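You operate a simulated robot arm through the tools that you are given. There is no shell and no other tool.

Carry out the task below with a simulated robot arm. There is one attempt and no reset: what you move stays moved.

Task
Shut both valves of the strainer block and take both strainers out.
Fine: valves first, then latches; clogged one in the short black tray, the other in the long white tray.

The check looks at the end state, three seconds after you hand in, the way a careful person would. Anything else that was tipped, shoved, dropped, spilled or broken makes it a failure.

Robot
A 7-joint arm with a fingered hand, fixed in place. Base frame: the origin is on the floor under the middle of its stand, x ahead of it, y to its left, z up. Units: cm, rad, N and s.
With the tool pointing down near the work surface it reaches from about 38 to 72 cm from the base axis. Its first joint turns from -2.897 to 2.897 rad. Payload 3.4 kg.
The tool frame sits at the grasp point between the pads (the TCP): z along the fingers, y along the line on which they close. The tips reach 2.5 cm beyond it. The gripper opens to 8.8 cm; its body begins 2.9 cm behind the TCP. The gripper is a hand of 3 fingers: y runs from the thumb to the fingers, the wrist lies at [-1.3, -10.6, -17.4] in the tool frame, and closing takes about 1.5 s.
Orientation is told as [roll, pitch, yaw] about the base's x, y, z axes, in that order, counted from this pose: with the fingers straight down and the wrist toward the robot, the tool's x, y and z point along [0, 1, 0], [1, 0, 0] and [0, 0, -1] of the base frame.

Tools
- The arm moves only by the tool jog_arm. Its argument "plan" is a list of rows, each a list of 6 numbers: the shift along the tool's x, y, z in units of 40 mm (1.0 is 40 mm), then the turn, a rotation vector about the tool's x, y, z in units of 6 degrees (1.0 is 6 degrees). In form: [[tx, ty, tz, rx, ry, rz], ...]. A call has 1 to 20 rows; each row shifts and turns the commanded pose from where the row before left it, along the tool's axes as they then stand. "gripper" is the finger opening in cm, from 0 to 8.8, set as the call begins (left out, the last holds). A call with a number of a shift or a turn outside -1 to 1 is refused whole. A row lasts 0.2 s, in which the tool goes at most 5 cm and 0.15 rad; a call with a longer step from one row to the next is refused whole, and so is a gripper value outside its range. Where a pose cannot be reached the arm comes as near as it can. A force on the tool above 70 N (or 10 N above the force at the start of the call, whichever is more), or a blocked arm, ends the call early, and 0.2 s more pass. Each finger travels about 7.2 cm/s and halts on what it meets, pressing with about 24 N; the grip force reading is that of the motor and also rises with nothing between the fingers. The clock runs only during rows and for 0.2 s after the last one: add rows that do not move to give the fingers time. It gives the time, the measured TCP pose, the force on the tool (base axes), the opening and the grip force at its end, in the units of the frame above (readings bear some noise), with the torque about the TCP (base axes, N m) and any sound that the robot's microphone picked up.
- Cameras (640 x 400 px; columns grow to the right, rows downward): "scene" is fixed at [5.42, -49.99, 167.13]; the picture's right is [0.48, -0.88, 0.00], its down [-0.72, -0.39, -0.57] and it looks along [0.50, 0.27, -0.82] (base axes); focal length 363 px, centre (320, 200). "wrist" rides on the gripper at [5.8, -8.5, -9.9] in the tool frame; the picture's right is [-0.67, 0.35, -0.66], its down [-0.69, -0.63, 0.37] and it looks along [-0.29, 0.69, 0.66] (tool axes); focal length 261 px, centre (320, 200). There is no depth. A picture from a camera that has moved, and an enlarged one, comes with that camera's place and axes in the base frame and with its lens. The place of the scene camera against the robot may be out by one fixed shift of up to 1.2 cm in any direction.
- get_image(camera): a new picture of that camera. It takes no simulated time.
- move_column(by): slides the trunk up (or, below 0, down) by that many cm; the arm rides with it, the base frame stays. It gives what a move gives, with no picture.
- move_fingers(index, middle, thumb_bend, thumb_turn): sets how far each is bent, from 0 (flat) to 100 (curled in); at 30 the hand is open as for a grip, at 70 the pads meet at the TCP. One left out holds its place. A second passes; each finger stops where it meets its share of the squeeze, and holds until it gets a number again. A gripper value or a shape takes the hand back. It gives what a move gives, with no picture; readings hold the bend of each and the force on the fingers (four entries, about 0 where the hand has none), thumb and palm. thumb_turn goes from beside the hand (0) to across from the fingers (100), as for a grip.
- grasp_type(shape): the hand has 3 fingers and takes this shape, open, in about a second: jaw (thumb against the fingers, like two jaws); tri (thumb and two fingers); tip (a fingertip pinch); poke (one finger out to press); point (the index stretched); flat (the hand flat); cup (the hand cupped); fist (a fist). The gripper value then closes the fingers along that shape, each until it touches; the sizes above hold for jaw. It gives what a move gives, with no picture.
- enlarge(camera, box): a new picture of the part [left, top, right, bottom] of that camera's present view, enlarged. It takes no simulated time.
- close_job(): hands the job in; it is judged then, once.

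Places have to be worked out from the pictures, the camera data and where the tool is seen. Open the gripper and draw the arm clear of the work before you hand the job in, unless the task says otherwise.

The tools are called after "Request:" as a command line: name --pt "numbers of a row" for each row, then --argument value for the rest, lists and objects as JSON in quotes. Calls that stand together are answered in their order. jog_arm: Moves the arm, as the interface text tells. Its arguments: {"type":"object","properties":{"plan":{"type":"array","items":{"type":"array","items":{"type":"number"}}},"gripper":{"type":"number"}},"required":["plan"]} The other tools are called the same way: move_column (by) moves the trunk up or down; grasp_type (shape) gives the hand a shape; move_fingers (index, middle, thumb_bend, thumb_turn) moves the fingers one by one; get_image (camera) takes a picture; enlarge (camera, box) takes an enlarged picture of a part of a camera's view; close_job () hands the job in.

At the start:

```text
time: 0.0
ee_pos: [32.44, -21.29, 128.45]
orientation: [0.0, 0.001, 0.0]
contact_force: [0.1, -0.1, 0.0]
wrist_torque: [0.0, 0.01, 0.02]
finger_gap: 8.77
grip_force: 0.1
shape: jaw
bend: [30.0, 30.0, 30.0, 98.0]
finger forces: [0.1, 0.0, 0.0, 0.0, 0.1, 0.1]
trunk travel left (down, up): [-52.5, 6.5]
```

scene: 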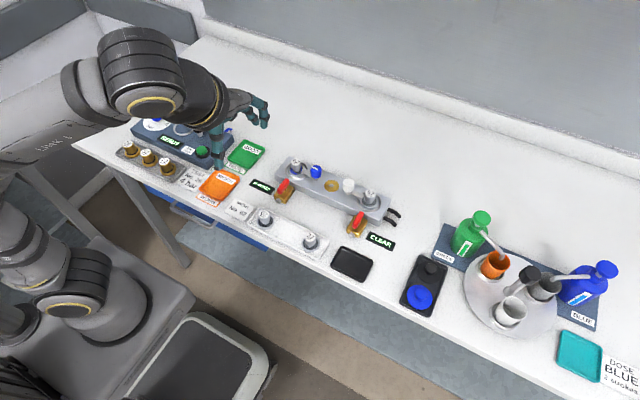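
wrist: 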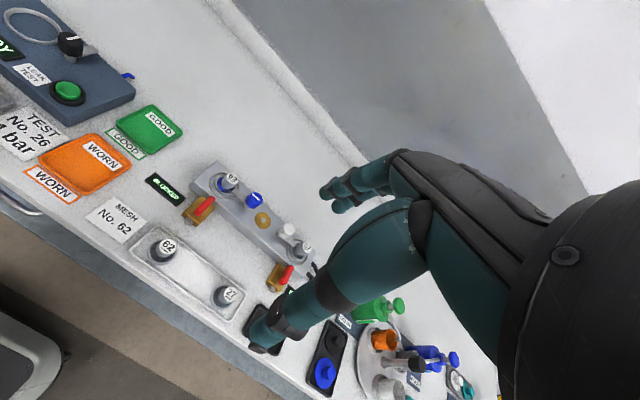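

I start by looking closely at the strainer block and the surroundings.

Request:
enlarge --camera "scene" --box '[240, 140, 420, 252]'

Request:
enlarge --camera "scene" --box '[100, 100, 300, 225]'

Request:
enlarge --camera "scene" --box '[220, 190, 460, 320]'

Request:
enlarge --camera "wrist" --box '[80, 140, 340, 320]'

```text
3.56 times, centred on (330, 196) of scene
camera zoom: at [5.42, -49.99, 167.13], right [0.48, -0.88, 0.0], down [-0.72, -0.39, -0.57], along [0.5, 0.27, -0.82], focal length 1290 px, centre (284, 214)
```

zoom: 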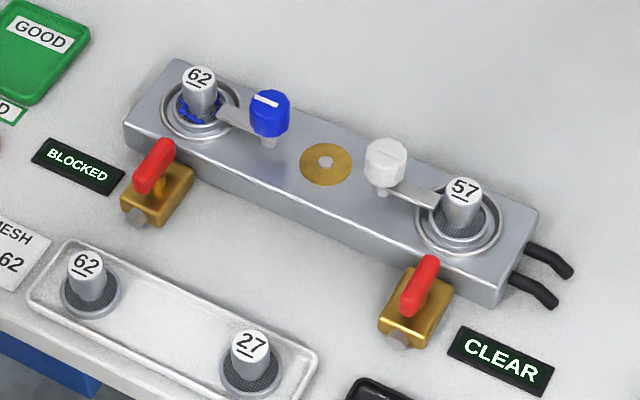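

```text
3.20 times, centred on (200, 162) of scene
camera zoom: at [5.42, -49.99, 167.13], right [0.48, -0.88, 0.0], down [-0.72, -0.39, -0.57], along [0.5, 0.27, -0.82], focal length 1161 px, centre (704, 320)
```

zoom: 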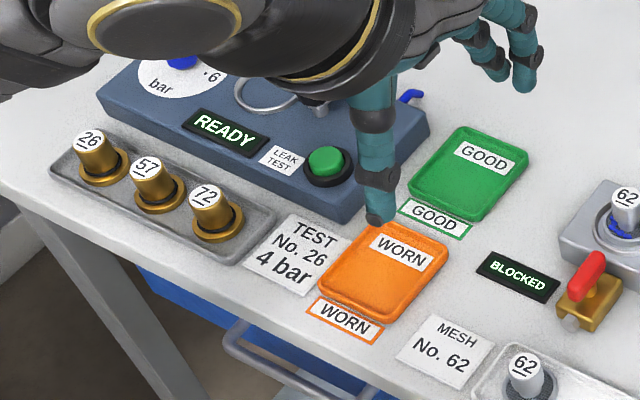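

```text
2.67 times, centred on (340, 255) of scene
camera zoom: at [5.42, -49.99, 167.13], right [0.48, -0.88, 0.0], down [-0.72, -0.39, -0.57], along [0.5, 0.27, -0.82], focal length 967 px, centre (267, 53)
```

zoom: 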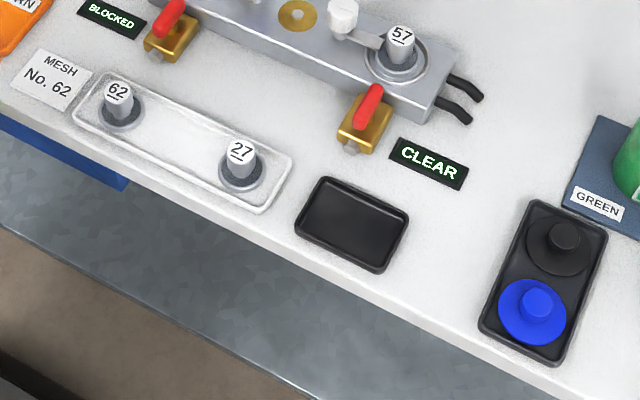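

```text
2.22 times, centred on (210, 230) of wrist
camera zoom: at [23.99, -15.6, 138.45], right [0.35, -0.67, 0.66], down [-0.63, -0.69, -0.37], along [0.69, -0.29, -0.66], focal length 579 px, centre (564, 133)
```

zoom: 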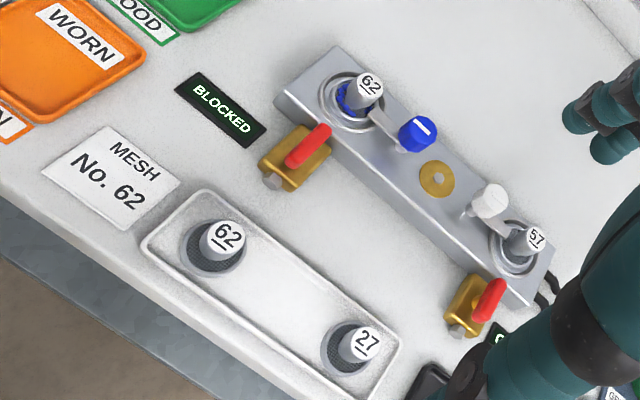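

The block runs along y at about x≈55, with strainers at y≈-16 (62, looks fouled/BLOCKED) and y≈-37 (57, CLEAR); the table is near z≈89. I lower the trunk to bring the arm and wrist camera closer.

Request:
move_column --by -14

```text
time: 1.7
ee_pos: [32.61, -21.35, 114.41]
orientation: [0.0, -0.001, 0.0]
contact_force: [-0.2, 0.4, -0.5]
wrist_torque: [-0.01, 0.0, 0.01]
finger_gap: 8.75
grip_force: 0.0
shape: jaw
bend: [30.0, 30.0, 30.0, 98.0]
finger forces: [0.0, 0.0, 0.0, 0.0, 0.0, 0.0]
trunk travel left (down, up): [-38.5, 20.5]
```

I look through both cameras from the new height.

Request:
get_image --camera "wrist"

Request:
get_image --camera "scene"

```text
taken
camera wrist: at [23.99, -15.6, 124.45], right [0.35, -0.67, 0.66], down [-0.63, -0.69, -0.37], along [0.69, -0.29, -0.66], focal length 261 px, centre (320, 200)
```

wrist: 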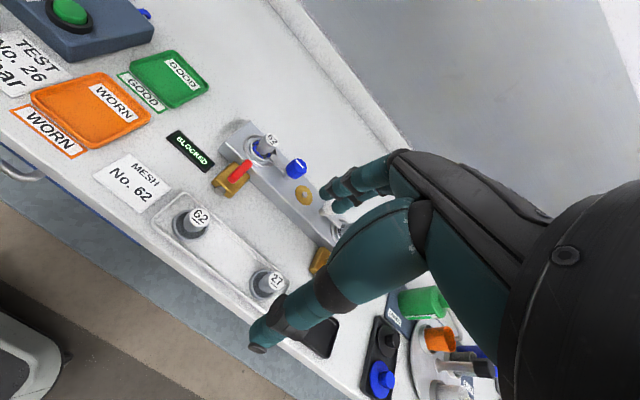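

```text
taken
```

scene: 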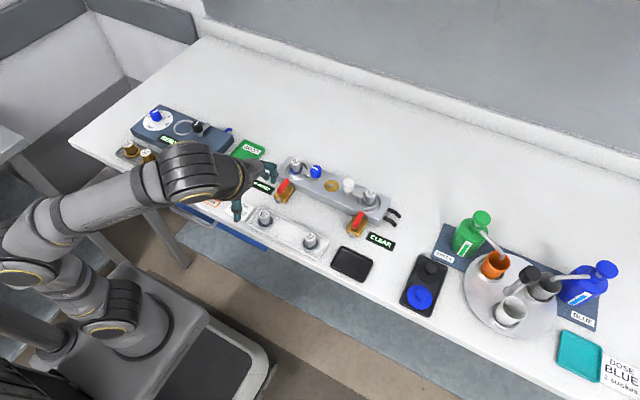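

I enlarge each end of the block to understand the latches and valves.

Request:
enlarge --camera "scene" --box '[268, 150, 332, 190]'

Request:
enlarge --camera "scene" --box '[336, 172, 400, 212]'

Request:
enlarge --camera "scene" --box '[330, 200, 394, 240]'

Request:
enlarge --camera "wrist" --box '[205, 110, 333, 190]'

```text
10.00 times, centred on (300, 170) of scene
camera zoom: at [5.42, -49.99, 167.13], right [0.48, -0.88, 0.0], down [-0.72, -0.39, -0.57], along [0.5, 0.27, -0.82], focal length 3627 px, centre (520, 500)
```

zoom: 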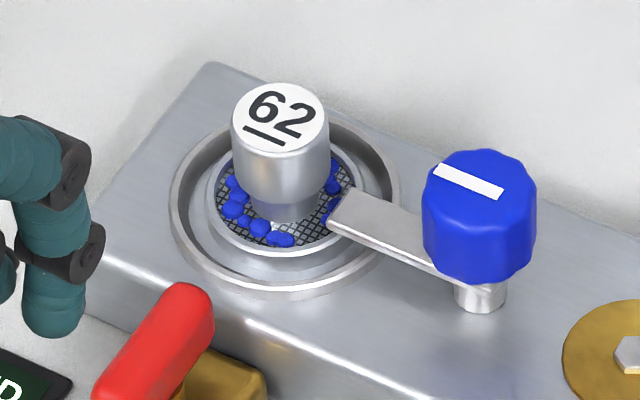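

```text
10.00 times, centred on (368, 192) of scene
camera zoom: at [5.42, -49.99, 167.13], right [0.48, -0.88, 0.0], down [-0.72, -0.39, -0.57], along [0.5, 0.27, -0.82], focal length 3627 px, centre (-160, 280)
```

zoom: 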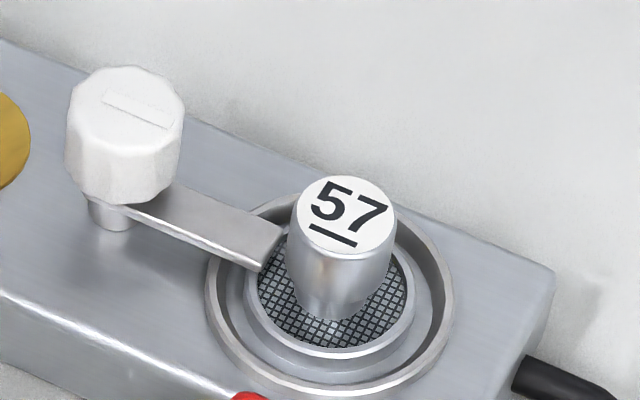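

```text
10.00 times, centred on (362, 220) of scene
camera zoom: at [5.42, -49.99, 167.13], right [0.48, -0.88, 0.0], down [-0.72, -0.39, -0.57], along [0.5, 0.27, -0.82], focal length 3627 px, centre (-100, 0)
```

zoom: 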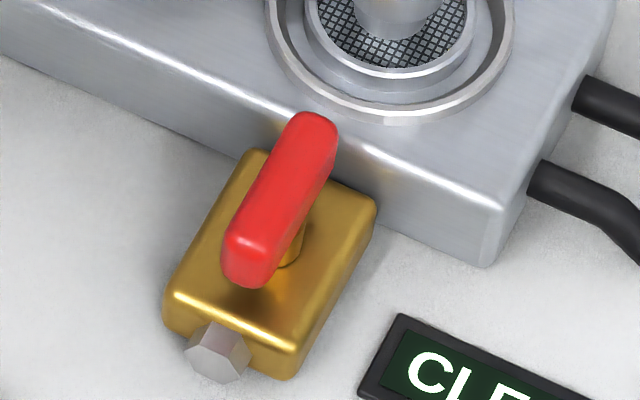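

```text
5.00 times, centred on (269, 150) of wrist
camera zoom: at [23.99, -15.6, 124.45], right [0.35, -0.67, 0.66], down [-0.63, -0.69, -0.37], along [0.69, -0.29, -0.66], focal length 1303 px, centre (575, 450)
```

zoom: 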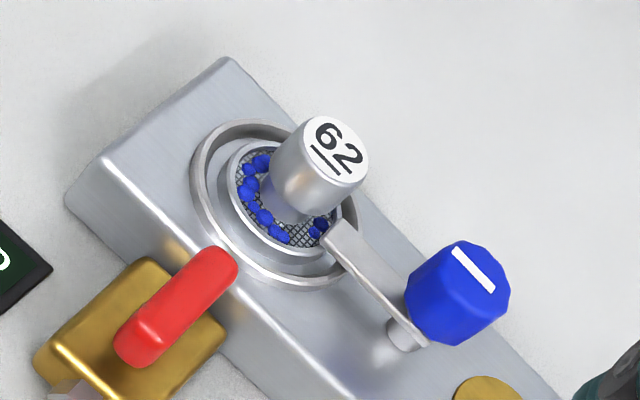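

I look at the hand itself up close in the scene camera to understand its fingers and calibrate the scene camera offset.

Request:
enlarge --camera "scene" --box '[200, 130, 296, 225]'

Request:
enlarge --camera "wrist" --box '[220, 130, 470, 380]'

```text
4.21 times, centred on (248, 178) of scene
camera zoom: at [5.42, -49.99, 167.13], right [0.48, -0.88, 0.0], down [-0.72, -0.39, -0.57], along [0.5, 0.27, -0.82], focal length 1527 px, centre (623, 295)
```

zoom: 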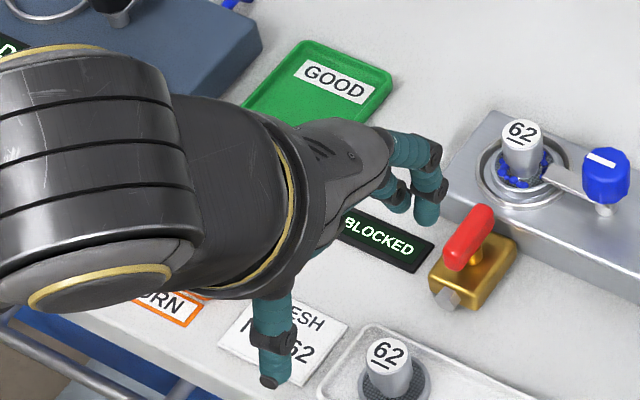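

```text
1.60 times, centred on (345, 255) of wrist
camera zoom: at [23.99, -15.6, 124.45], right [0.35, -0.67, 0.66], down [-0.63, -0.69, -0.37], along [0.69, -0.29, -0.66], focal length 417 px, centre (280, 112)
```

zoom: 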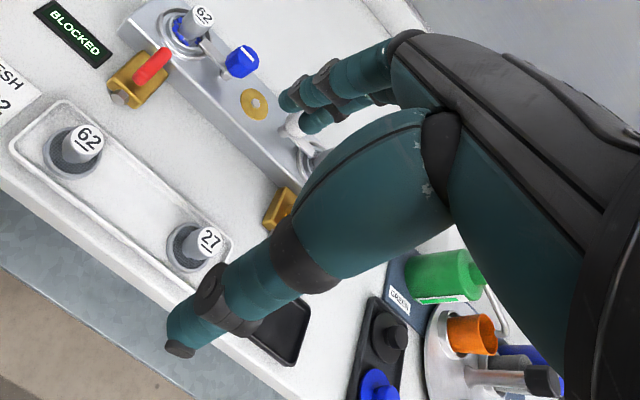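

The hand is clear; strainer tops are around z≈96–97. I move the hand forward to hover over the left valve area at safe height (z≈114).

Request:
jog_arm --pt "0.2 0.87 0 0 0 0" --pt "0.2 0.87 0 0 0 0" --pt "0.2 0.87 0 0 0 0" --pt "0.2 0.87 0 0 0 0" --pt "0.2 0.87 0 0 0 0" --pt "0 0 0 0 0 0"

```text
time: 3.1
ee_pos: [50.05, -17.4, 114.45]
orientation: [-0.001, -0.001, 0.001]
contact_force: [0.2, 0.0, -0.3]
wrist_torque: [0.03, -0.01, 0.02]
finger_gap: 8.75
grip_force: 0.2
shape: jaw
bend: [30.0, 30.0, 30.0, 98.0]
finger forces: [0.1, 0.0, 0.0, 0.0, 0.0, 0.1]
trunk travel left (down, up): [-38.5, 20.5]
```

The arm followed well. Now I turn the tool to yaw -90° so the fingers close along y.

Request:
jog_arm --pt "0 0 0 0 0 1" --pt "0 0 0 0 0 1" --pt "0 0 0 0 0 1" --pt "0 0 0 0 0 1" --pt "0 0 0 0 0 1" --pt "0 0 0 0 0 1" --pt "0 0 0 0 0 1" --pt "0 0 0 0 0 1" --pt "0 0 0 0 0 1" --pt "0 0 0 0 0 1" --pt "0 0 0 0 0 1" --pt "0 0 0 0 0 1" --pt "0 0 0 0 0 1" --pt "0 0 0 0 0 1" --pt "0 0 0 0 0 1" --pt "0 0 0 0 0 0"

Request:
get_image --camera "wrist"

Request:
get_image --camera "scene"

```text
time: 6.5
ee_pos: [48.86, -16.96, 113.49]
orientation: [0.001, -0.001, -1.519]
contact_force: [-0.6, 0.2, -0.3]
wrist_torque: [-0.01, 0.0, -0.01]
finger_gap: 8.79
grip_force: 0.2
shape: jaw
bend: [30.0, 30.0, 30.0, 98.0]
finger forces: [0.0, 0.0, 0.1, 0.0, 0.0, 0.0]
out of reach, approached as far as the arm can: row 13, 14, 15
trunk travel left (down, up): [-38.5, 20.5]
```

```text
taken
camera wrist: at [54.19, -8.27, 123.39], right [-0.65, -0.38, 0.66], down [-0.72, 0.59, -0.37], along [-0.25, -0.71, -0.66], focal length 261 px, centre (320, 200)
```

wrist: 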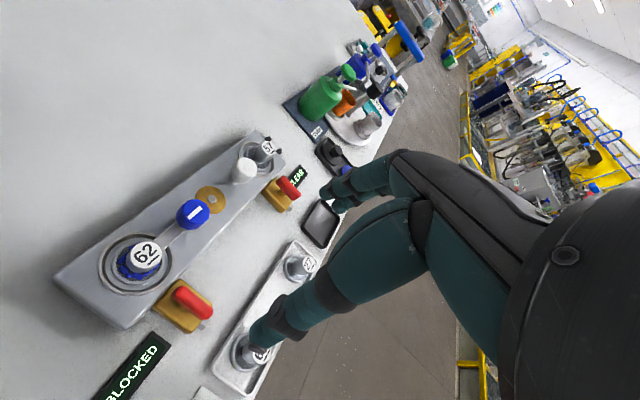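

```text
taken
```

scene: 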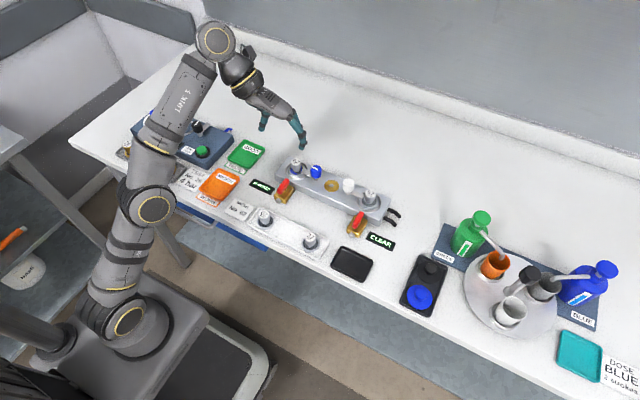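

This view shows the whole block well. I enlarge it for exact positions.

Request:
enlarge --camera "wrist" --box '[50, 220, 274, 360]'

Request:
enlarge --camera "wrist" --box '[190, 120, 350, 220]'

Request:
enlarge --camera "wrist" --box '[170, 180, 362, 300]'

```text
2.86 times, centred on (162, 290) of wrist
camera zoom: at [54.19, -8.27, 123.39], right [-0.65, -0.38, 0.66], down [-0.72, 0.59, -0.37], along [-0.25, -0.71, -0.66], focal length 745 px, centre (771, -57)
```

zoom: 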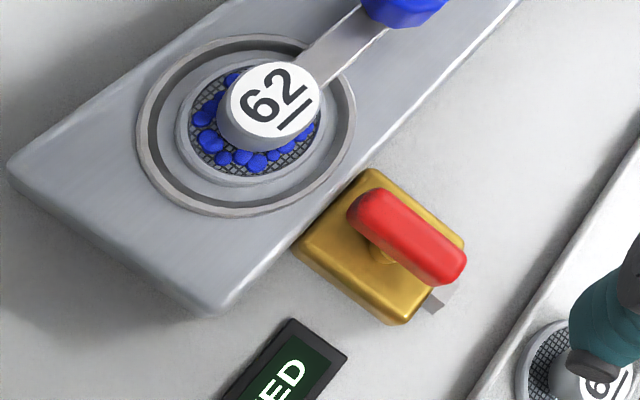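

```text
4.00 times, centred on (270, 170) of wrist
camera zoom: at [54.19, -8.27, 123.39], right [-0.65, -0.38, 0.66], down [-0.72, 0.59, -0.37], along [-0.25, -0.71, -0.66], focal length 1043 px, centre (520, 320)
```

zoom: 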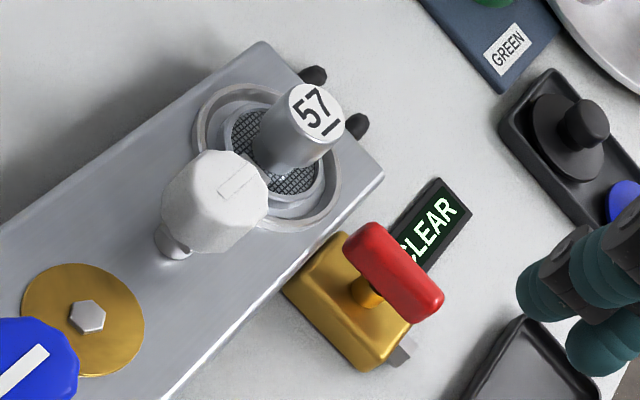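

```text
3.33 times, centred on (266, 240) of wrist
camera zoom: at [54.19, -8.27, 123.39], right [-0.65, -0.38, 0.66], down [-0.72, 0.59, -0.37], along [-0.25, -0.71, -0.66], focal length 869 px, centre (500, 67)
```

zoom: 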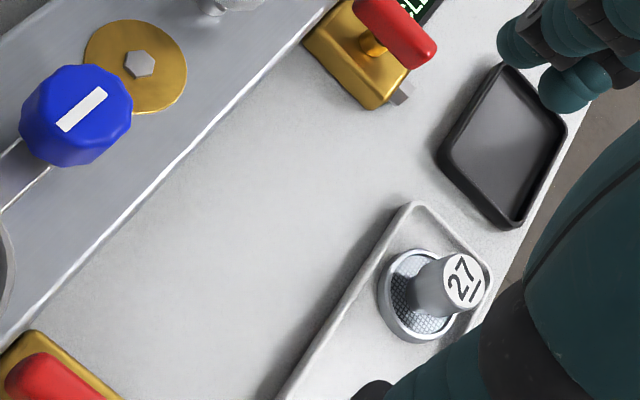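

From triangulation: left lever centre ≈ (48.8, -16.0, top z≈94), right lever ≈ (48.7, -36.7), strainer tops ≈ (55, -16, 96.4) and (55, -36.9, 96.4), knobs ≈ (55, -21.5) and (55, -31.3) top z≈97, table ≈ 89.5. I back off the yaw limit slightly, align over the left lever, then lower the trunk partway.

Request:
jog_arm --pt "0 0 0 0 0 -1" --pt "0.024 -0.249 0 0 0 0" --pt "0 0 0 0 0 0"

Request:
move_column --by -11

```text
time: 7.3
ee_pos: [48.85, -15.87, 113.31]
orientation: [0.0, 0.0, -1.415]
contact_force: [-0.7, 0.6, 0.1]
wrist_torque: [0.0, -0.04, 0.02]
finger_gap: 8.76
grip_force: 0.1
shape: jaw
bend: [30.0, 30.0, 30.0, 98.0]
finger forces: [0.0, 0.1, 0.0, 0.1, 0.1, 0.1]
trunk travel left (down, up): [-38.5, 20.5]
```

```text
time: 8.7
ee_pos: [48.95, -16.0, 102.35]
orientation: [0.001, 0.0, -1.413]
contact_force: [0.0, 0.8, 0.6]
wrist_torque: [0.01, -0.01, 0.0]
finger_gap: 8.75
grip_force: 0.2
shape: jaw
bend: [30.0, 30.0, 30.0, 98.0]
finger forces: [0.0, 0.0, 0.0, 0.0, 0.1, 0.0]
trunk travel left (down, up): [-27.5, 31.5]
```

The hand is above the left valve at z≈102.4, tips ≈99.9. I check alignment in both cameras.

Request:
get_image --camera "wrist"

Request:
enlarge --camera "scene" --box '[220, 110, 348, 220]'

```text
taken
camera wrist: at [53.24, -6.76, 112.33], right [-0.61, -0.45, 0.66], down [-0.78, 0.51, -0.37], along [-0.17, -0.73, -0.66], focal length 261 px, centre (320, 200)
```

wrist: 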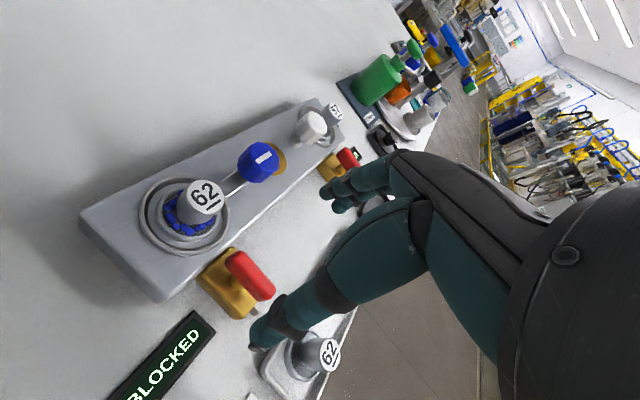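

```text
3.64 times, centred on (284, 165) of scene
camera zoom: at [5.42, -49.99, 167.13], right [0.48, -0.88, 0.0], down [-0.72, -0.39, -0.57], along [0.5, 0.27, -0.82], focal length 1319 px, centre (451, 327)
```

zoom: 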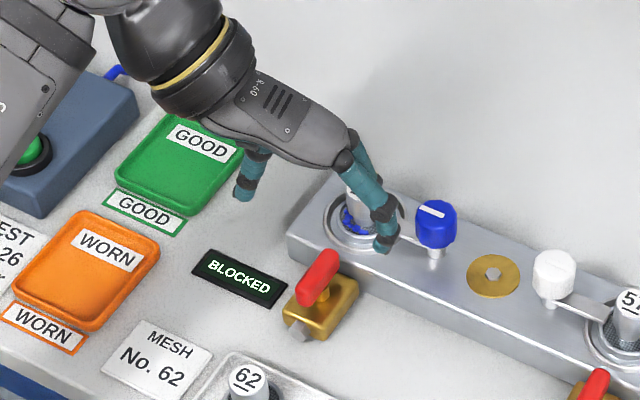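

Alignment looks right: lever centre ≈ (48.85, -15.9). I narrow the fingers to about 3.6 cm before descending so they stay clear of the block.

Request:
jog_arm --pt "0 0 0 0 0 0" --pt "0 0 0 0 0 0" --pt "0 0 0 0 0 0" --pt "0 0 0 0 0 0" --gripper 3.6

Request:
get_image --camera "wrist"

Request:
enlarge --camera "scene" --box '[240, 130, 340, 210]'

```text
time: 9.7
ee_pos: [49.01, -15.86, 102.32]
orientation: [-0.001, -0.001, -1.415]
contact_force: [-0.1, 0.9, 0.7]
wrist_torque: [0.0, 0.0, -0.01]
finger_gap: 3.62
grip_force: 0.0
shape: jaw
bend: [74.0, 48.0, 72.0, 100.0]
finger forces: [0.1, 0.0, 0.0, 0.1, 0.0, 0.0]
trunk travel left (down, up): [-27.5, 31.5]
```

```text
taken
camera wrist: at [53.25, -6.76, 112.32], right [-0.61, -0.45, 0.66], down [-0.78, 0.51, -0.37], along [-0.17, -0.73, -0.66], focal length 261 px, centre (320, 200)
```

wrist: 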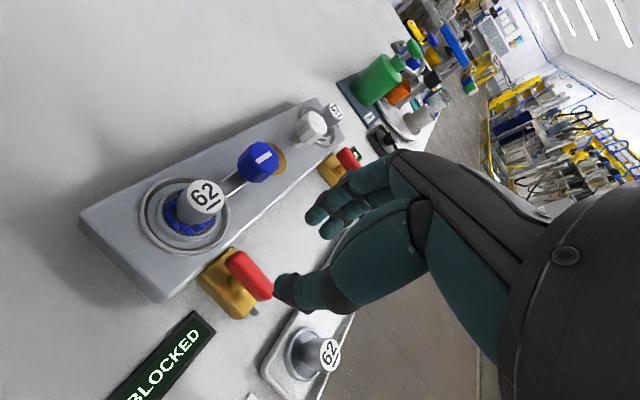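

```text
5.00 times, centred on (290, 170) of scene
camera zoom: at [5.42, -49.99, 167.13], right [0.48, -0.88, 0.0], down [-0.72, -0.39, -0.57], along [0.5, 0.27, -0.82], focal length 1813 px, centre (470, 350)
```

zoom: 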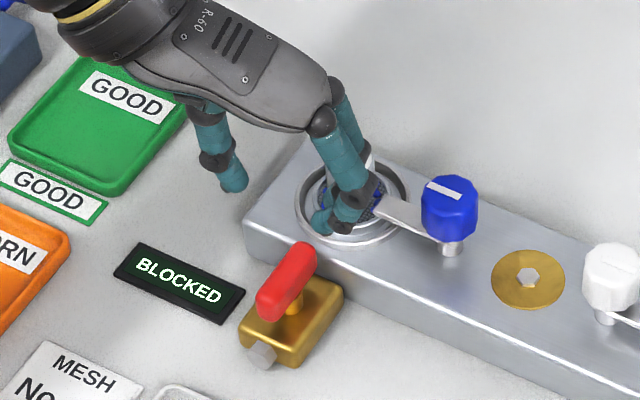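

The bend readings look uneven (index 74, middle 48); I let time pass and check again.

Request:
jog_arm --pt "0 0 0 0 0 0" --pt "0 0 0 0 0 0" --pt "0 0 0 0 0 0" --pt "0 0 0 0 0 0"

Request:
enlarge --camera "wrist" --box '[190, 150, 430, 330]'

```text
time: 10.7
ee_pos: [48.87, -16.03, 102.42]
orientation: [0.001, -0.001, -1.413]
contact_force: [0.0, -0.6, -0.3]
wrist_torque: [0.06, 0.02, -0.01]
finger_gap: 3.64
grip_force: 0.1
shape: jaw
bend: [74.0, 48.0, 72.0, 100.0]
finger forces: [0.1, 0.0, 0.0, 0.0, 0.0, 0.1]
trunk travel left (down, up): [-27.5, 31.5]
```

```text
2.22 times, centred on (310, 240) of wrist
camera zoom: at [53.25, -6.76, 112.32], right [-0.61, -0.45, 0.66], down [-0.78, 0.51, -0.37], along [-0.17, -0.73, -0.66], focal length 579 px, centre (342, 111)
```

zoom: 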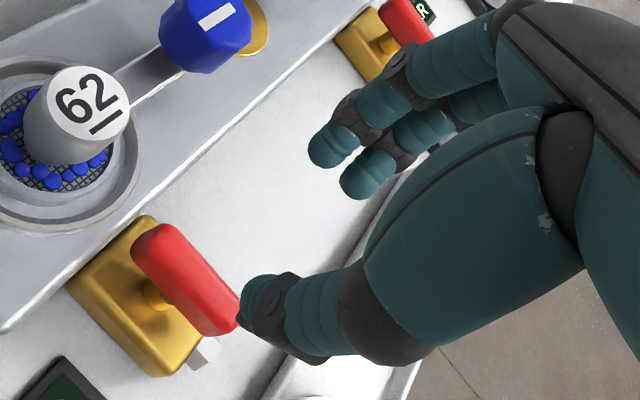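

Fingers are ±1.8 cm around the TCP and aligned with the lever. I descend to TCP z≈94.8.

Request:
jog_arm --pt "0 0 0.4 0 0 0" --pt "0 0 0.4 0 0 0" --pt "0 0 0.4 0 0 0" --pt "0 0 0.4 0 0 0" --pt "0 0 0.3 0 0 0" --pt "0 0 0 0 0 0"

Request:
enlarge --camera "wrist" --box '[190, 150, 430, 330]'

Request:
enlarge --camera "scene" --box '[240, 130, 340, 210]'

```text
time: 12.1
ee_pos: [48.88, -16.06, 94.74]
orientation: [0.001, 0.002, -1.414]
contact_force: [0.8, 0.5, 0.7]
wrist_torque: [0.01, -0.04, 0.0]
finger_gap: 3.63
grip_force: 0.1
shape: jaw
bend: [74.0, 48.0, 72.0, 100.0]
finger forces: [0.0, 0.1, 0.0, 0.0, 0.1, 0.1]
trunk travel left (down, up): [-27.5, 31.5]
```

```text
2.22 times, centred on (310, 240) of wrist
camera zoom: at [53.12, -6.86, 104.7], right [-0.61, -0.45, 0.66], down [-0.78, 0.51, -0.37], along [-0.17, -0.73, -0.66], focal length 579 px, centre (342, 111)
```

zoom: 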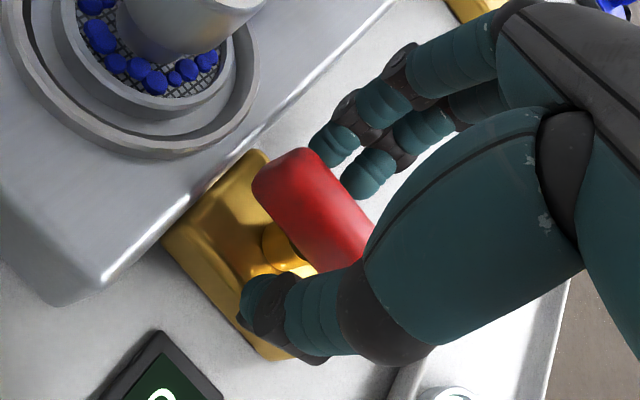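

```text
5.00 times, centred on (290, 170) of scene
camera zoom: at [5.42, -49.99, 167.13], right [0.48, -0.88, 0.0], down [-0.72, -0.39, -0.57], along [0.5, 0.27, -0.82], focal length 1813 px, centre (470, 350)
```

zoom: 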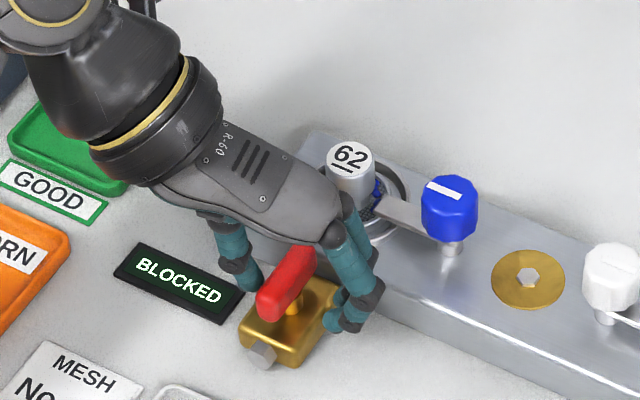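

The lever sits between the thumb and the fingers with no contact. I close on it.

Request:
jog_arm --pt "0 0 0 0 0 0" --pt "0 0 0 0 0 0" --pt "0 0 0 0 0 0" --pt "0 0 0 0 0 0" --pt "0 0 0 0 0 0" --pt "0 0 0 0 0 0" --gripper 0.5

Request:
enlarge --camera "wrist" --box '[190, 150, 430, 330]'

Request:
enlarge --camera "scene" --box '[260, 150, 330, 210]'

```text
time: 13.5
ee_pos: [48.72, -16.03, 94.8]
orientation: [-0.001, -0.002, -1.414]
contact_force: [0.1, 4.0, 2.5]
wrist_torque: [0.08, 0.0, 0.0]
finger_gap: 0.57
grip_force: 0.1
shape: jaw
bend: [71.0, 66.0, 69.0, 100.0]
finger forces: [0.5, 0.0, 0.0, 0.0, 4.3, 0.0]
trunk travel left (down, up): [-27.5, 31.5]
```

```text
2.22 times, centred on (310, 240) of wrist
camera zoom: at [53.12, -6.8, 104.72], right [-0.61, -0.45, 0.66], down [-0.78, 0.51, -0.37], along [-0.17, -0.73, -0.66], focal length 579 px, centre (342, 111)
```

zoom: 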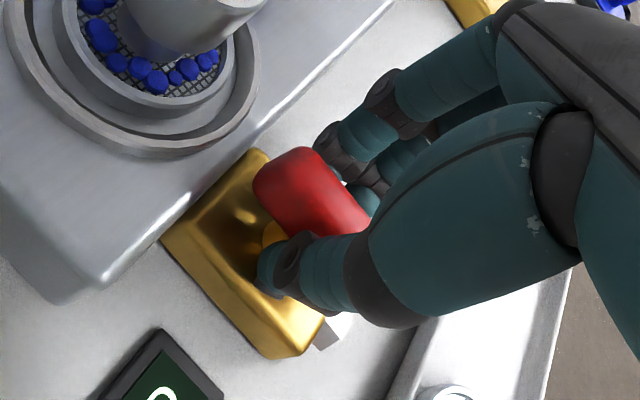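

```text
6.67 times, centred on (295, 180) of scene
camera zoom: at [5.42, -49.99, 167.13], right [0.48, -0.88, 0.0], down [-0.72, -0.39, -0.57], along [0.5, 0.27, -0.82], focal length 2418 px, centre (487, 333)
```

zoom: 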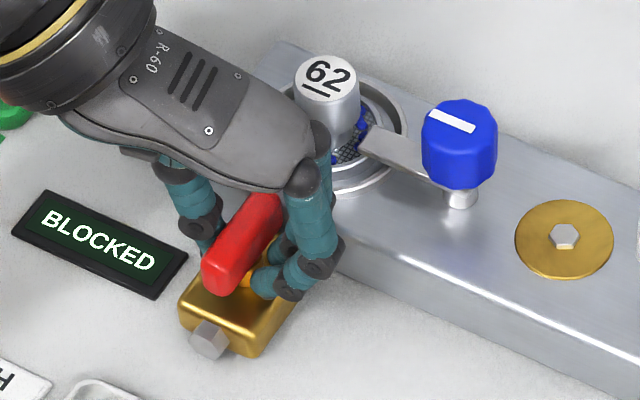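

The fingers close around the lever/stem with light thumb contact. I test a small turn (yaw +12°) and read the torque.

Request:
jog_arm --pt "0 0 0 0 0 -1" --pt "0 0 0 0 0 -1" --pt "0 0 0 0 0 -1" --pt "0 0 0 0 0 0"

Request:
enlarge --camera "scene" --box '[260, 150, 330, 210]'

Request:
enlarge --camera "wrist" --box '[190, 150, 430, 330]'

```text
time: 14.5
ee_pos: [49.0, -16.04, 94.72]
orientation: [0.001, 0.001, -1.099]
contact_force: [-1.2, 1.2, 0.9]
wrist_torque: [0.03, 0.03, -0.07]
finger_gap: 0.54
grip_force: 0.0
shape: jaw
bend: [71.0, 66.0, 69.0, 100.0]
finger forces: [3.3, 0.1, 0.0, 0.0, 4.5, 0.0]
trunk travel left (down, up): [-27.5, 31.5]
```

```text
6.67 times, centred on (295, 180) of scene
camera zoom: at [5.42, -49.99, 167.13], right [0.48, -0.88, 0.0], down [-0.72, -0.39, -0.57], along [0.5, 0.27, -0.82], focal length 2418 px, centre (487, 333)
```

zoom: 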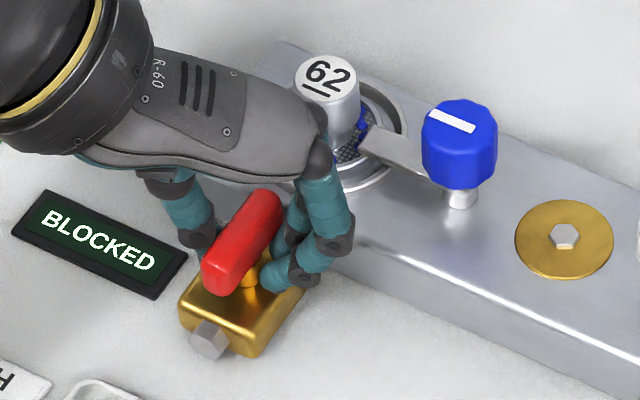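

```text
2.22 times, centred on (310, 240) of wrist
camera zoom: at [50.06, -5.88, 104.73], right [-0.44, -0.61, 0.66], down [-0.9, 0.25, -0.37], along [0.06, -0.75, -0.66], focal length 579 px, centre (342, 111)
```

zoom: 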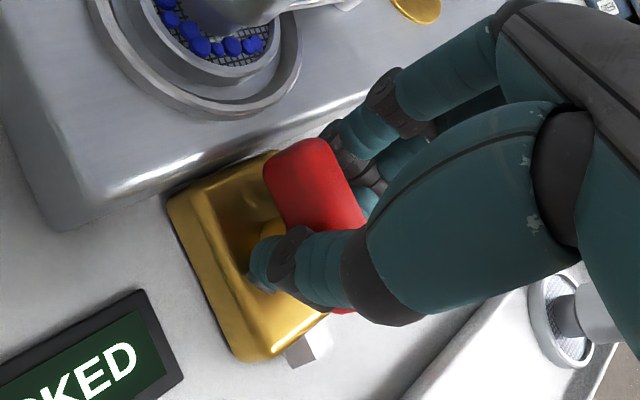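

The lever did not turn — the fingertips seem to have closed beneath/around it. I look closer before regripping.

Request:
enlarge --camera "scene" --box '[270, 168, 310, 198]'

Request:
enlarge --camera "wrist" --box '[260, 190, 356, 250]'

```text
13.33 times, centred on (290, 183) of scene
camera zoom: at [5.42, -49.99, 167.13], right [0.48, -0.88, 0.0], down [-0.72, -0.39, -0.57], along [0.5, 0.27, -0.82], focal length 4836 px, centre (720, 427)
```

zoom: 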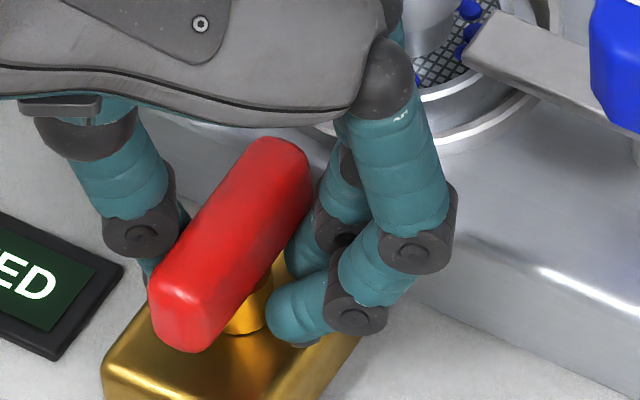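

```text
6.67 times, centred on (308, 220) of wrist
camera zoom: at [50.06, -5.88, 104.73], right [-0.44, -0.61, 0.66], down [-0.9, 0.25, -0.37], along [0.06, -0.75, -0.66], focal length 1738 px, centre (400, 67)
```

zoom: 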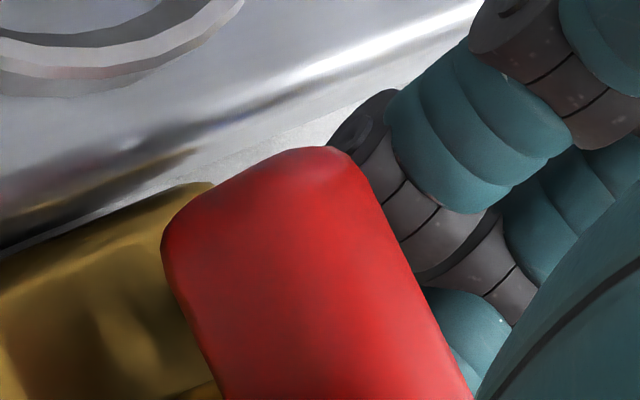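

The fingertips curl in under the lever against the stem. I open, turn back, raise by 1.4 cm and regrip on the lever itself.

Request:
jog_arm --pt "0 0 0 0 0 0" --pt "0 0 0 0 0 0" --pt "0 0 0 0 0 0" --pt "0 0 0 0 0 0" --pt "0 0 0 0 0 1" --pt "0 0 0 0 0 1" --pt "0 0 0 0 0 1" --pt "0 0 -0.35 0 0 0" --pt "0 0 0 0 0 0" --gripper 3.6

Request:
jog_arm --pt "0 0 0 0 0 0" --pt "0 0 0 0 0 0" --pt "0 0 0 0 0 0" --pt "0 0 0 0 0 0" --pt "0 0 0 0 0 0" --pt "0 0 0 0 0 0" --gripper 0.3

Request:
enlarge --camera "scene" --box '[260, 158, 320, 198]'

```text
time: 16.5
ee_pos: [48.85, -16.06, 96.15]
orientation: [0.0, 0.0, -1.415]
contact_force: [0.0, -0.2, -0.2]
wrist_torque: [-0.01, -0.03, 0.0]
finger_gap: 3.58
grip_force: 0.0
shape: jaw
bend: [74.0, 48.0, 72.0, 100.0]
finger forces: [0.0, 0.0, 0.1, 0.0, 0.1, 0.0]
trunk travel left (down, up): [-27.5, 31.5]
```

```text
time: 17.9
ee_pos: [48.83, -15.88, 96.17]
orientation: [0.002, 0.001, -1.413]
contact_force: [-1.4, 3.2, -1.3]
wrist_torque: [0.06, 0.03, -0.04]
finger_gap: 0.6
grip_force: 23.9
shape: jaw
bend: [71.0, 69.0, 72.0, 100.0]
finger forces: [13.8, 6.5, 0.0, 0.0, 23.3, 0.0]
trunk travel left (down, up): [-27.5, 31.5]
```

```text
10.00 times, centred on (290, 178) of scene
camera zoom: at [5.42, -49.99, 167.13], right [0.48, -0.88, 0.0], down [-0.72, -0.39, -0.57], along [0.5, 0.27, -0.82], focal length 3627 px, centre (620, 420)
```

zoom: 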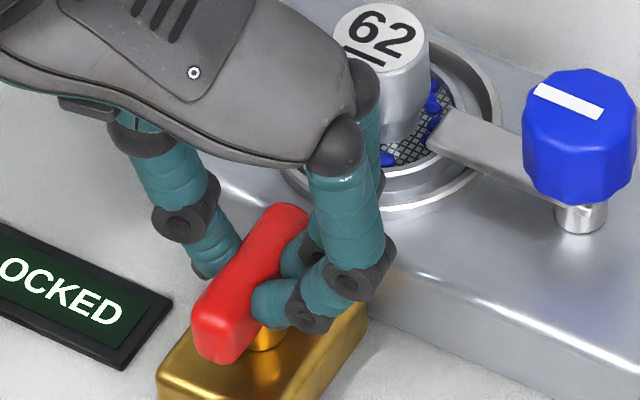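

Now the lever is firmly gripped (thumb 23 N, fingers 14+6.5 N). I try turning a few degrees with yaw increasing (counterclockwise).

Request:
jog_arm --pt "0 0 0 0 0 -0.7" --pt "0 0 0 0 0 -0.7" --pt "0 0 0 0 0 -0.7" --pt "0 0 0 0 0 0"

Request:
enlarge --camera "scene" --box '[260, 158, 320, 198]'

```text
time: 18.9
ee_pos: [48.74, -15.98, 96.26]
orientation: [0.001, 0.0, -1.193]
contact_force: [-6.4, 0.9, -5.2]
wrist_torque: [0.02, 0.12, -0.11]
finger_gap: 0.58
grip_force: 23.8
shape: jaw
bend: [71.0, 71.0, 72.0, 100.0]
finger forces: [18.0, 4.2, 0.0, 0.0, 23.7, 0.0]
trunk travel left (down, up): [-27.5, 31.5]
```

```text
10.00 times, centred on (290, 178) of scene
camera zoom: at [5.42, -49.99, 167.13], right [0.48, -0.88, 0.0], down [-0.72, -0.39, -0.57], along [0.5, 0.27, -0.82], focal length 3627 px, centre (620, 420)
```

zoom: 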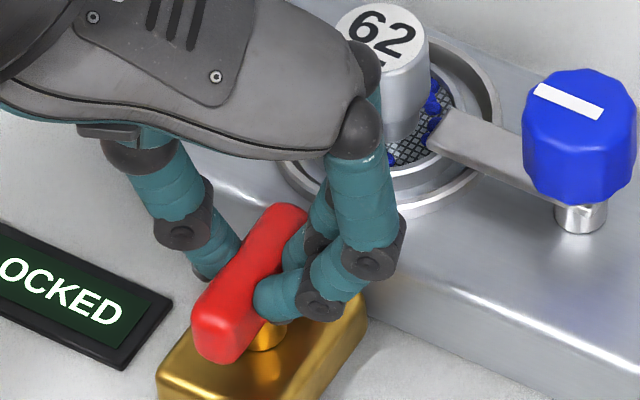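

The lever hardly moved and the torque is only −0.11 N·m. I turn a further 12° the same way to see whether it yields or stops.

Request:
jog_arm --pt "0 0 0 0 0 -0.7" --pt "0 0 0 0 0 -0.7" --pt "0 0 0 0 0 -0.7" --pt "0 0 0 0 0 0"

Request:
enlarge --camera "scene" --box '[260, 158, 320, 198]'

```text
time: 19.9
ee_pos: [48.73, -16.16, 96.22]
orientation: [0.001, 0.0, -0.974]
contact_force: [-9.9, -3.4, -2.2]
wrist_torque: [-0.14, 0.15, -0.17]
finger_gap: 0.57
grip_force: 24.0
shape: jaw
bend: [71.0, 71.0, 73.0, 98.0]
finger forces: [22.9, 3.1, 0.0, 0.0, 22.9, 0.1]
trunk travel left (down, up): [-27.5, 31.5]
```

```text
10.00 times, centred on (290, 178) of scene
camera zoom: at [5.42, -49.99, 167.13], right [0.48, -0.88, 0.0], down [-0.72, -0.39, -0.57], along [0.5, 0.27, -0.82], focal length 3627 px, centre (620, 420)
```

zoom: 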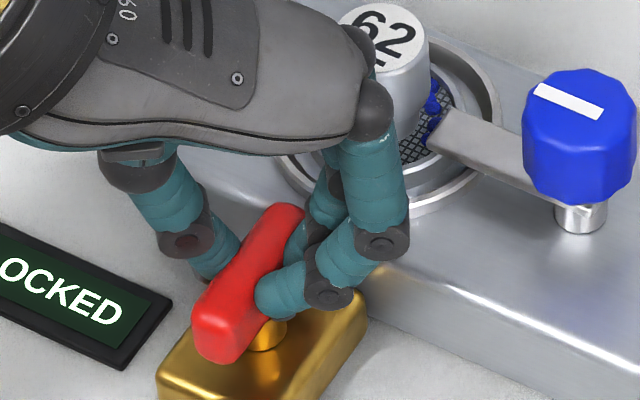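

Still no real lever motion in this direction. I turn the other way (yaw back toward −87°) while gripped, and compare.

Request:
jog_arm --pt "0 0 0 0 0 0.8" --pt "0 0 0 0 0 0.8" --pt "0 0 0 0 0 0.8" --pt "0 0 0 0 0 0.8" --pt "0 0 0 0 0 0.8" --pt "0 0 0 0 0 0.8" --pt "0 0 0 0 0 0"

Request:
enlarge --camera "scene" --box '[260, 158, 320, 198]'

```text
time: 21.5
ee_pos: [48.8, -15.87, 96.27]
orientation: [0.0, 0.002, -1.476]
contact_force: [-4.6, 2.6, -1.1]
wrist_torque: [0.06, 0.09, -0.02]
finger_gap: 0.61
grip_force: 23.8
shape: jaw
bend: [71.0, 71.0, 72.0, 100.0]
finger forces: [13.4, 9.6, 0.0, 0.0, 26.0, 0.0]
trunk travel left (down, up): [-27.5, 31.5]
```

```text
10.00 times, centred on (290, 178) of scene
camera zoom: at [5.42, -49.99, 167.13], right [0.48, -0.88, 0.0], down [-0.72, -0.39, -0.57], along [0.5, 0.27, -0.82], focal length 3627 px, centre (620, 420)
```

zoom: 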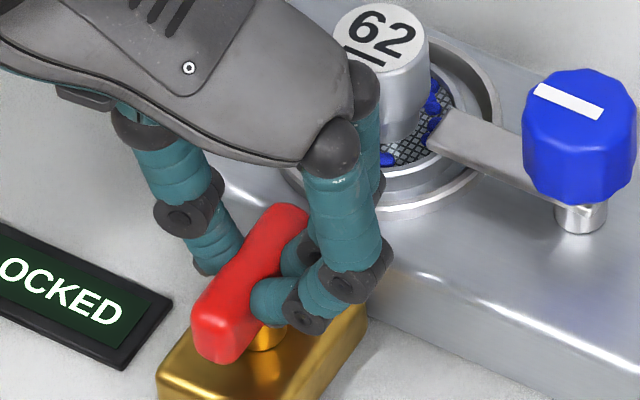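

Gripping right over the pivot gives little torque. I open, shift to the lever's front end (x≈47.4) and regrip there so I can swing it with leverage.

Request:
jog_arm --pt "0 0 0 0 0 0" --pt "0 0 0 0 0 0" --pt "0 0 0 0 0 0" --pt "0 0 0 0 0 0" --pt "-0.348 -0.033 0 0 0 0" --pt "0 0 0 0 0 0" --gripper 3.6

Request:
jog_arm --pt "0 0 0 0 0 0" --pt "0 0 0 0 0 0" --pt "0 0 0 0 0 0" --pt "0 0 0 0 0 0" --pt "0 0 0 0 0 0" --pt "0 0 0 0 0 0" --gripper 0.3

Request:
enlarge --camera "scene" --box '[260, 158, 320, 198]'

```text
time: 22.9
ee_pos: [47.47, -16.08, 96.23]
orientation: [-0.001, -0.002, -1.477]
contact_force: [0.5, -0.8, 0.6]
wrist_torque: [-0.01, -0.01, 0.01]
finger_gap: 3.56
grip_force: 0.0
shape: jaw
bend: [74.0, 48.0, 72.0, 100.0]
finger forces: [0.1, 0.0, 0.0, 0.1, 0.0, 0.0]
trunk travel left (down, up): [-27.5, 31.5]
```

```text
time: 24.3
ee_pos: [47.42, -15.87, 96.23]
orientation: [0.0, 0.0, -1.477]
contact_force: [-1.4, 2.0, -1.9]
wrist_torque: [0.05, 0.02, -0.01]
finger_gap: 0.65
grip_force: 23.6
shape: jaw
bend: [71.0, 68.0, 72.0, 100.0]
finger forces: [13.8, 6.8, 0.1, 0.1, 23.1, 0.0]
trunk travel left (down, up): [-27.5, 31.5]
```

```text
10.00 times, centred on (290, 178) of scene
camera zoom: at [5.42, -49.99, 167.13], right [0.48, -0.88, 0.0], down [-0.72, -0.39, -0.57], along [0.5, 0.27, -0.82], focal length 3627 px, centre (620, 420)
```

zoom: 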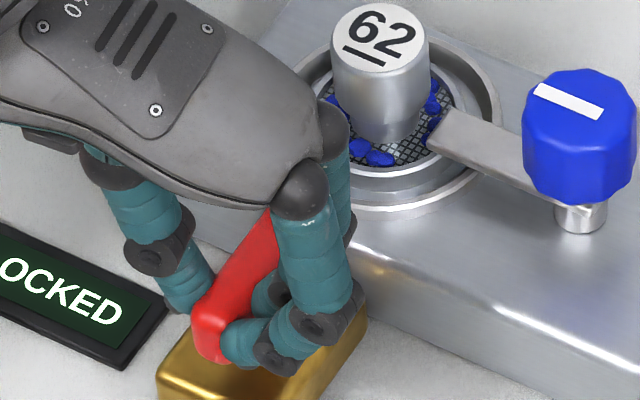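

Gripped at the front end. I test moving it toward +y by 0.8 cm (clockwise seen from above).

Request:
jog_arm --pt "0 -0.1 0 0 0 0" --pt "0 -0.1 0 0 0 0" --pt "0 0 0 0 0 0"

Request:
enlarge --camera "scene" --box '[260, 158, 320, 198]'

```text
time: 25.1
ee_pos: [47.3, -15.36, 96.22]
orientation: [0.0, 0.0, -1.478]
contact_force: [-3.0, -10.2, 0.3]
wrist_torque: [-0.29, 0.03, -0.1]
finger_gap: 0.63
grip_force: 24.1
shape: jaw
bend: [71.0, 67.0, 74.0, 100.0]
finger forces: [22.4, 7.9, 0.1, 0.0, 19.6, 0.0]
trunk travel left (down, up): [-27.5, 31.5]
```

```text
10.00 times, centred on (290, 178) of scene
camera zoom: at [5.42, -49.99, 167.13], right [0.48, -0.88, 0.0], down [-0.72, -0.39, -0.57], along [0.5, 0.27, -0.82], focal length 3627 px, centre (620, 420)
```

zoom: 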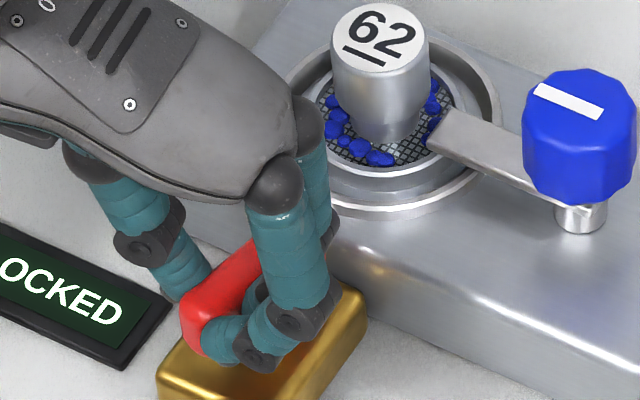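

The lever yields clockwise (its front end moves to +y). I continue along the arc around the pivot (48.85, −15.9) with this grip.

Request:
jog_arm --pt "0.045 -0.06 0 0 0 0" --pt "0.045 -0.055 0 0 0 0" --pt "0.045 -0.035 0 0 0 0" --pt "0.045 -0.03 0 0 0 0" --pt "0 0 0 0 0 0"

Request:
enlarge --camera "scene" --box '[260, 158, 320, 198]'

Request:
enlarge --camera "wrist" --box '[190, 150, 430, 330]'

```text
time: 26.3
ee_pos: [47.63, -14.48, 96.22]
orientation: [-0.002, 0.003, -1.48]
contact_force: [-33.0, -17.9, -7.4]
wrist_torque: [-0.46, 0.71, -0.56]
finger_gap: 0.54
grip_force: 24.2
shape: jaw
bend: [56.0, 67.0, 74.0, 99.0]
finger forces: [35.6, 12.3, 0.0, 0.0, 14.9, 0.0]
trunk travel left (down, up): [-27.5, 31.5]
```

```text
10.00 times, centred on (290, 178) of scene
camera zoom: at [5.42, -49.99, 167.13], right [0.48, -0.88, 0.0], down [-0.72, -0.39, -0.57], along [0.5, 0.27, -0.82], focal length 3627 px, centre (620, 420)
```

zoom: 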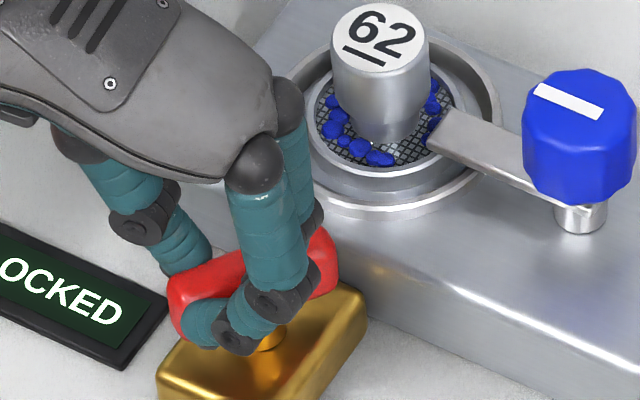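

```text
2.22 times, centred on (310, 240) of wrist
camera zoom: at [52.56, -5.73, 106.23], right [-0.64, -0.41, 0.66], down [-0.74, 0.57, -0.36], along [-0.22, -0.72, -0.66], focal length 579 px, centre (342, 111)
```

zoom: 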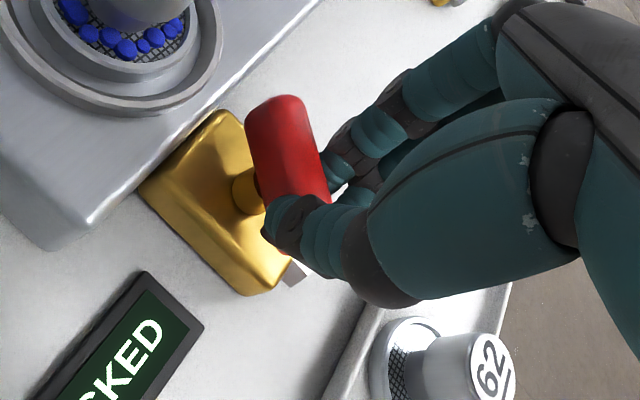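

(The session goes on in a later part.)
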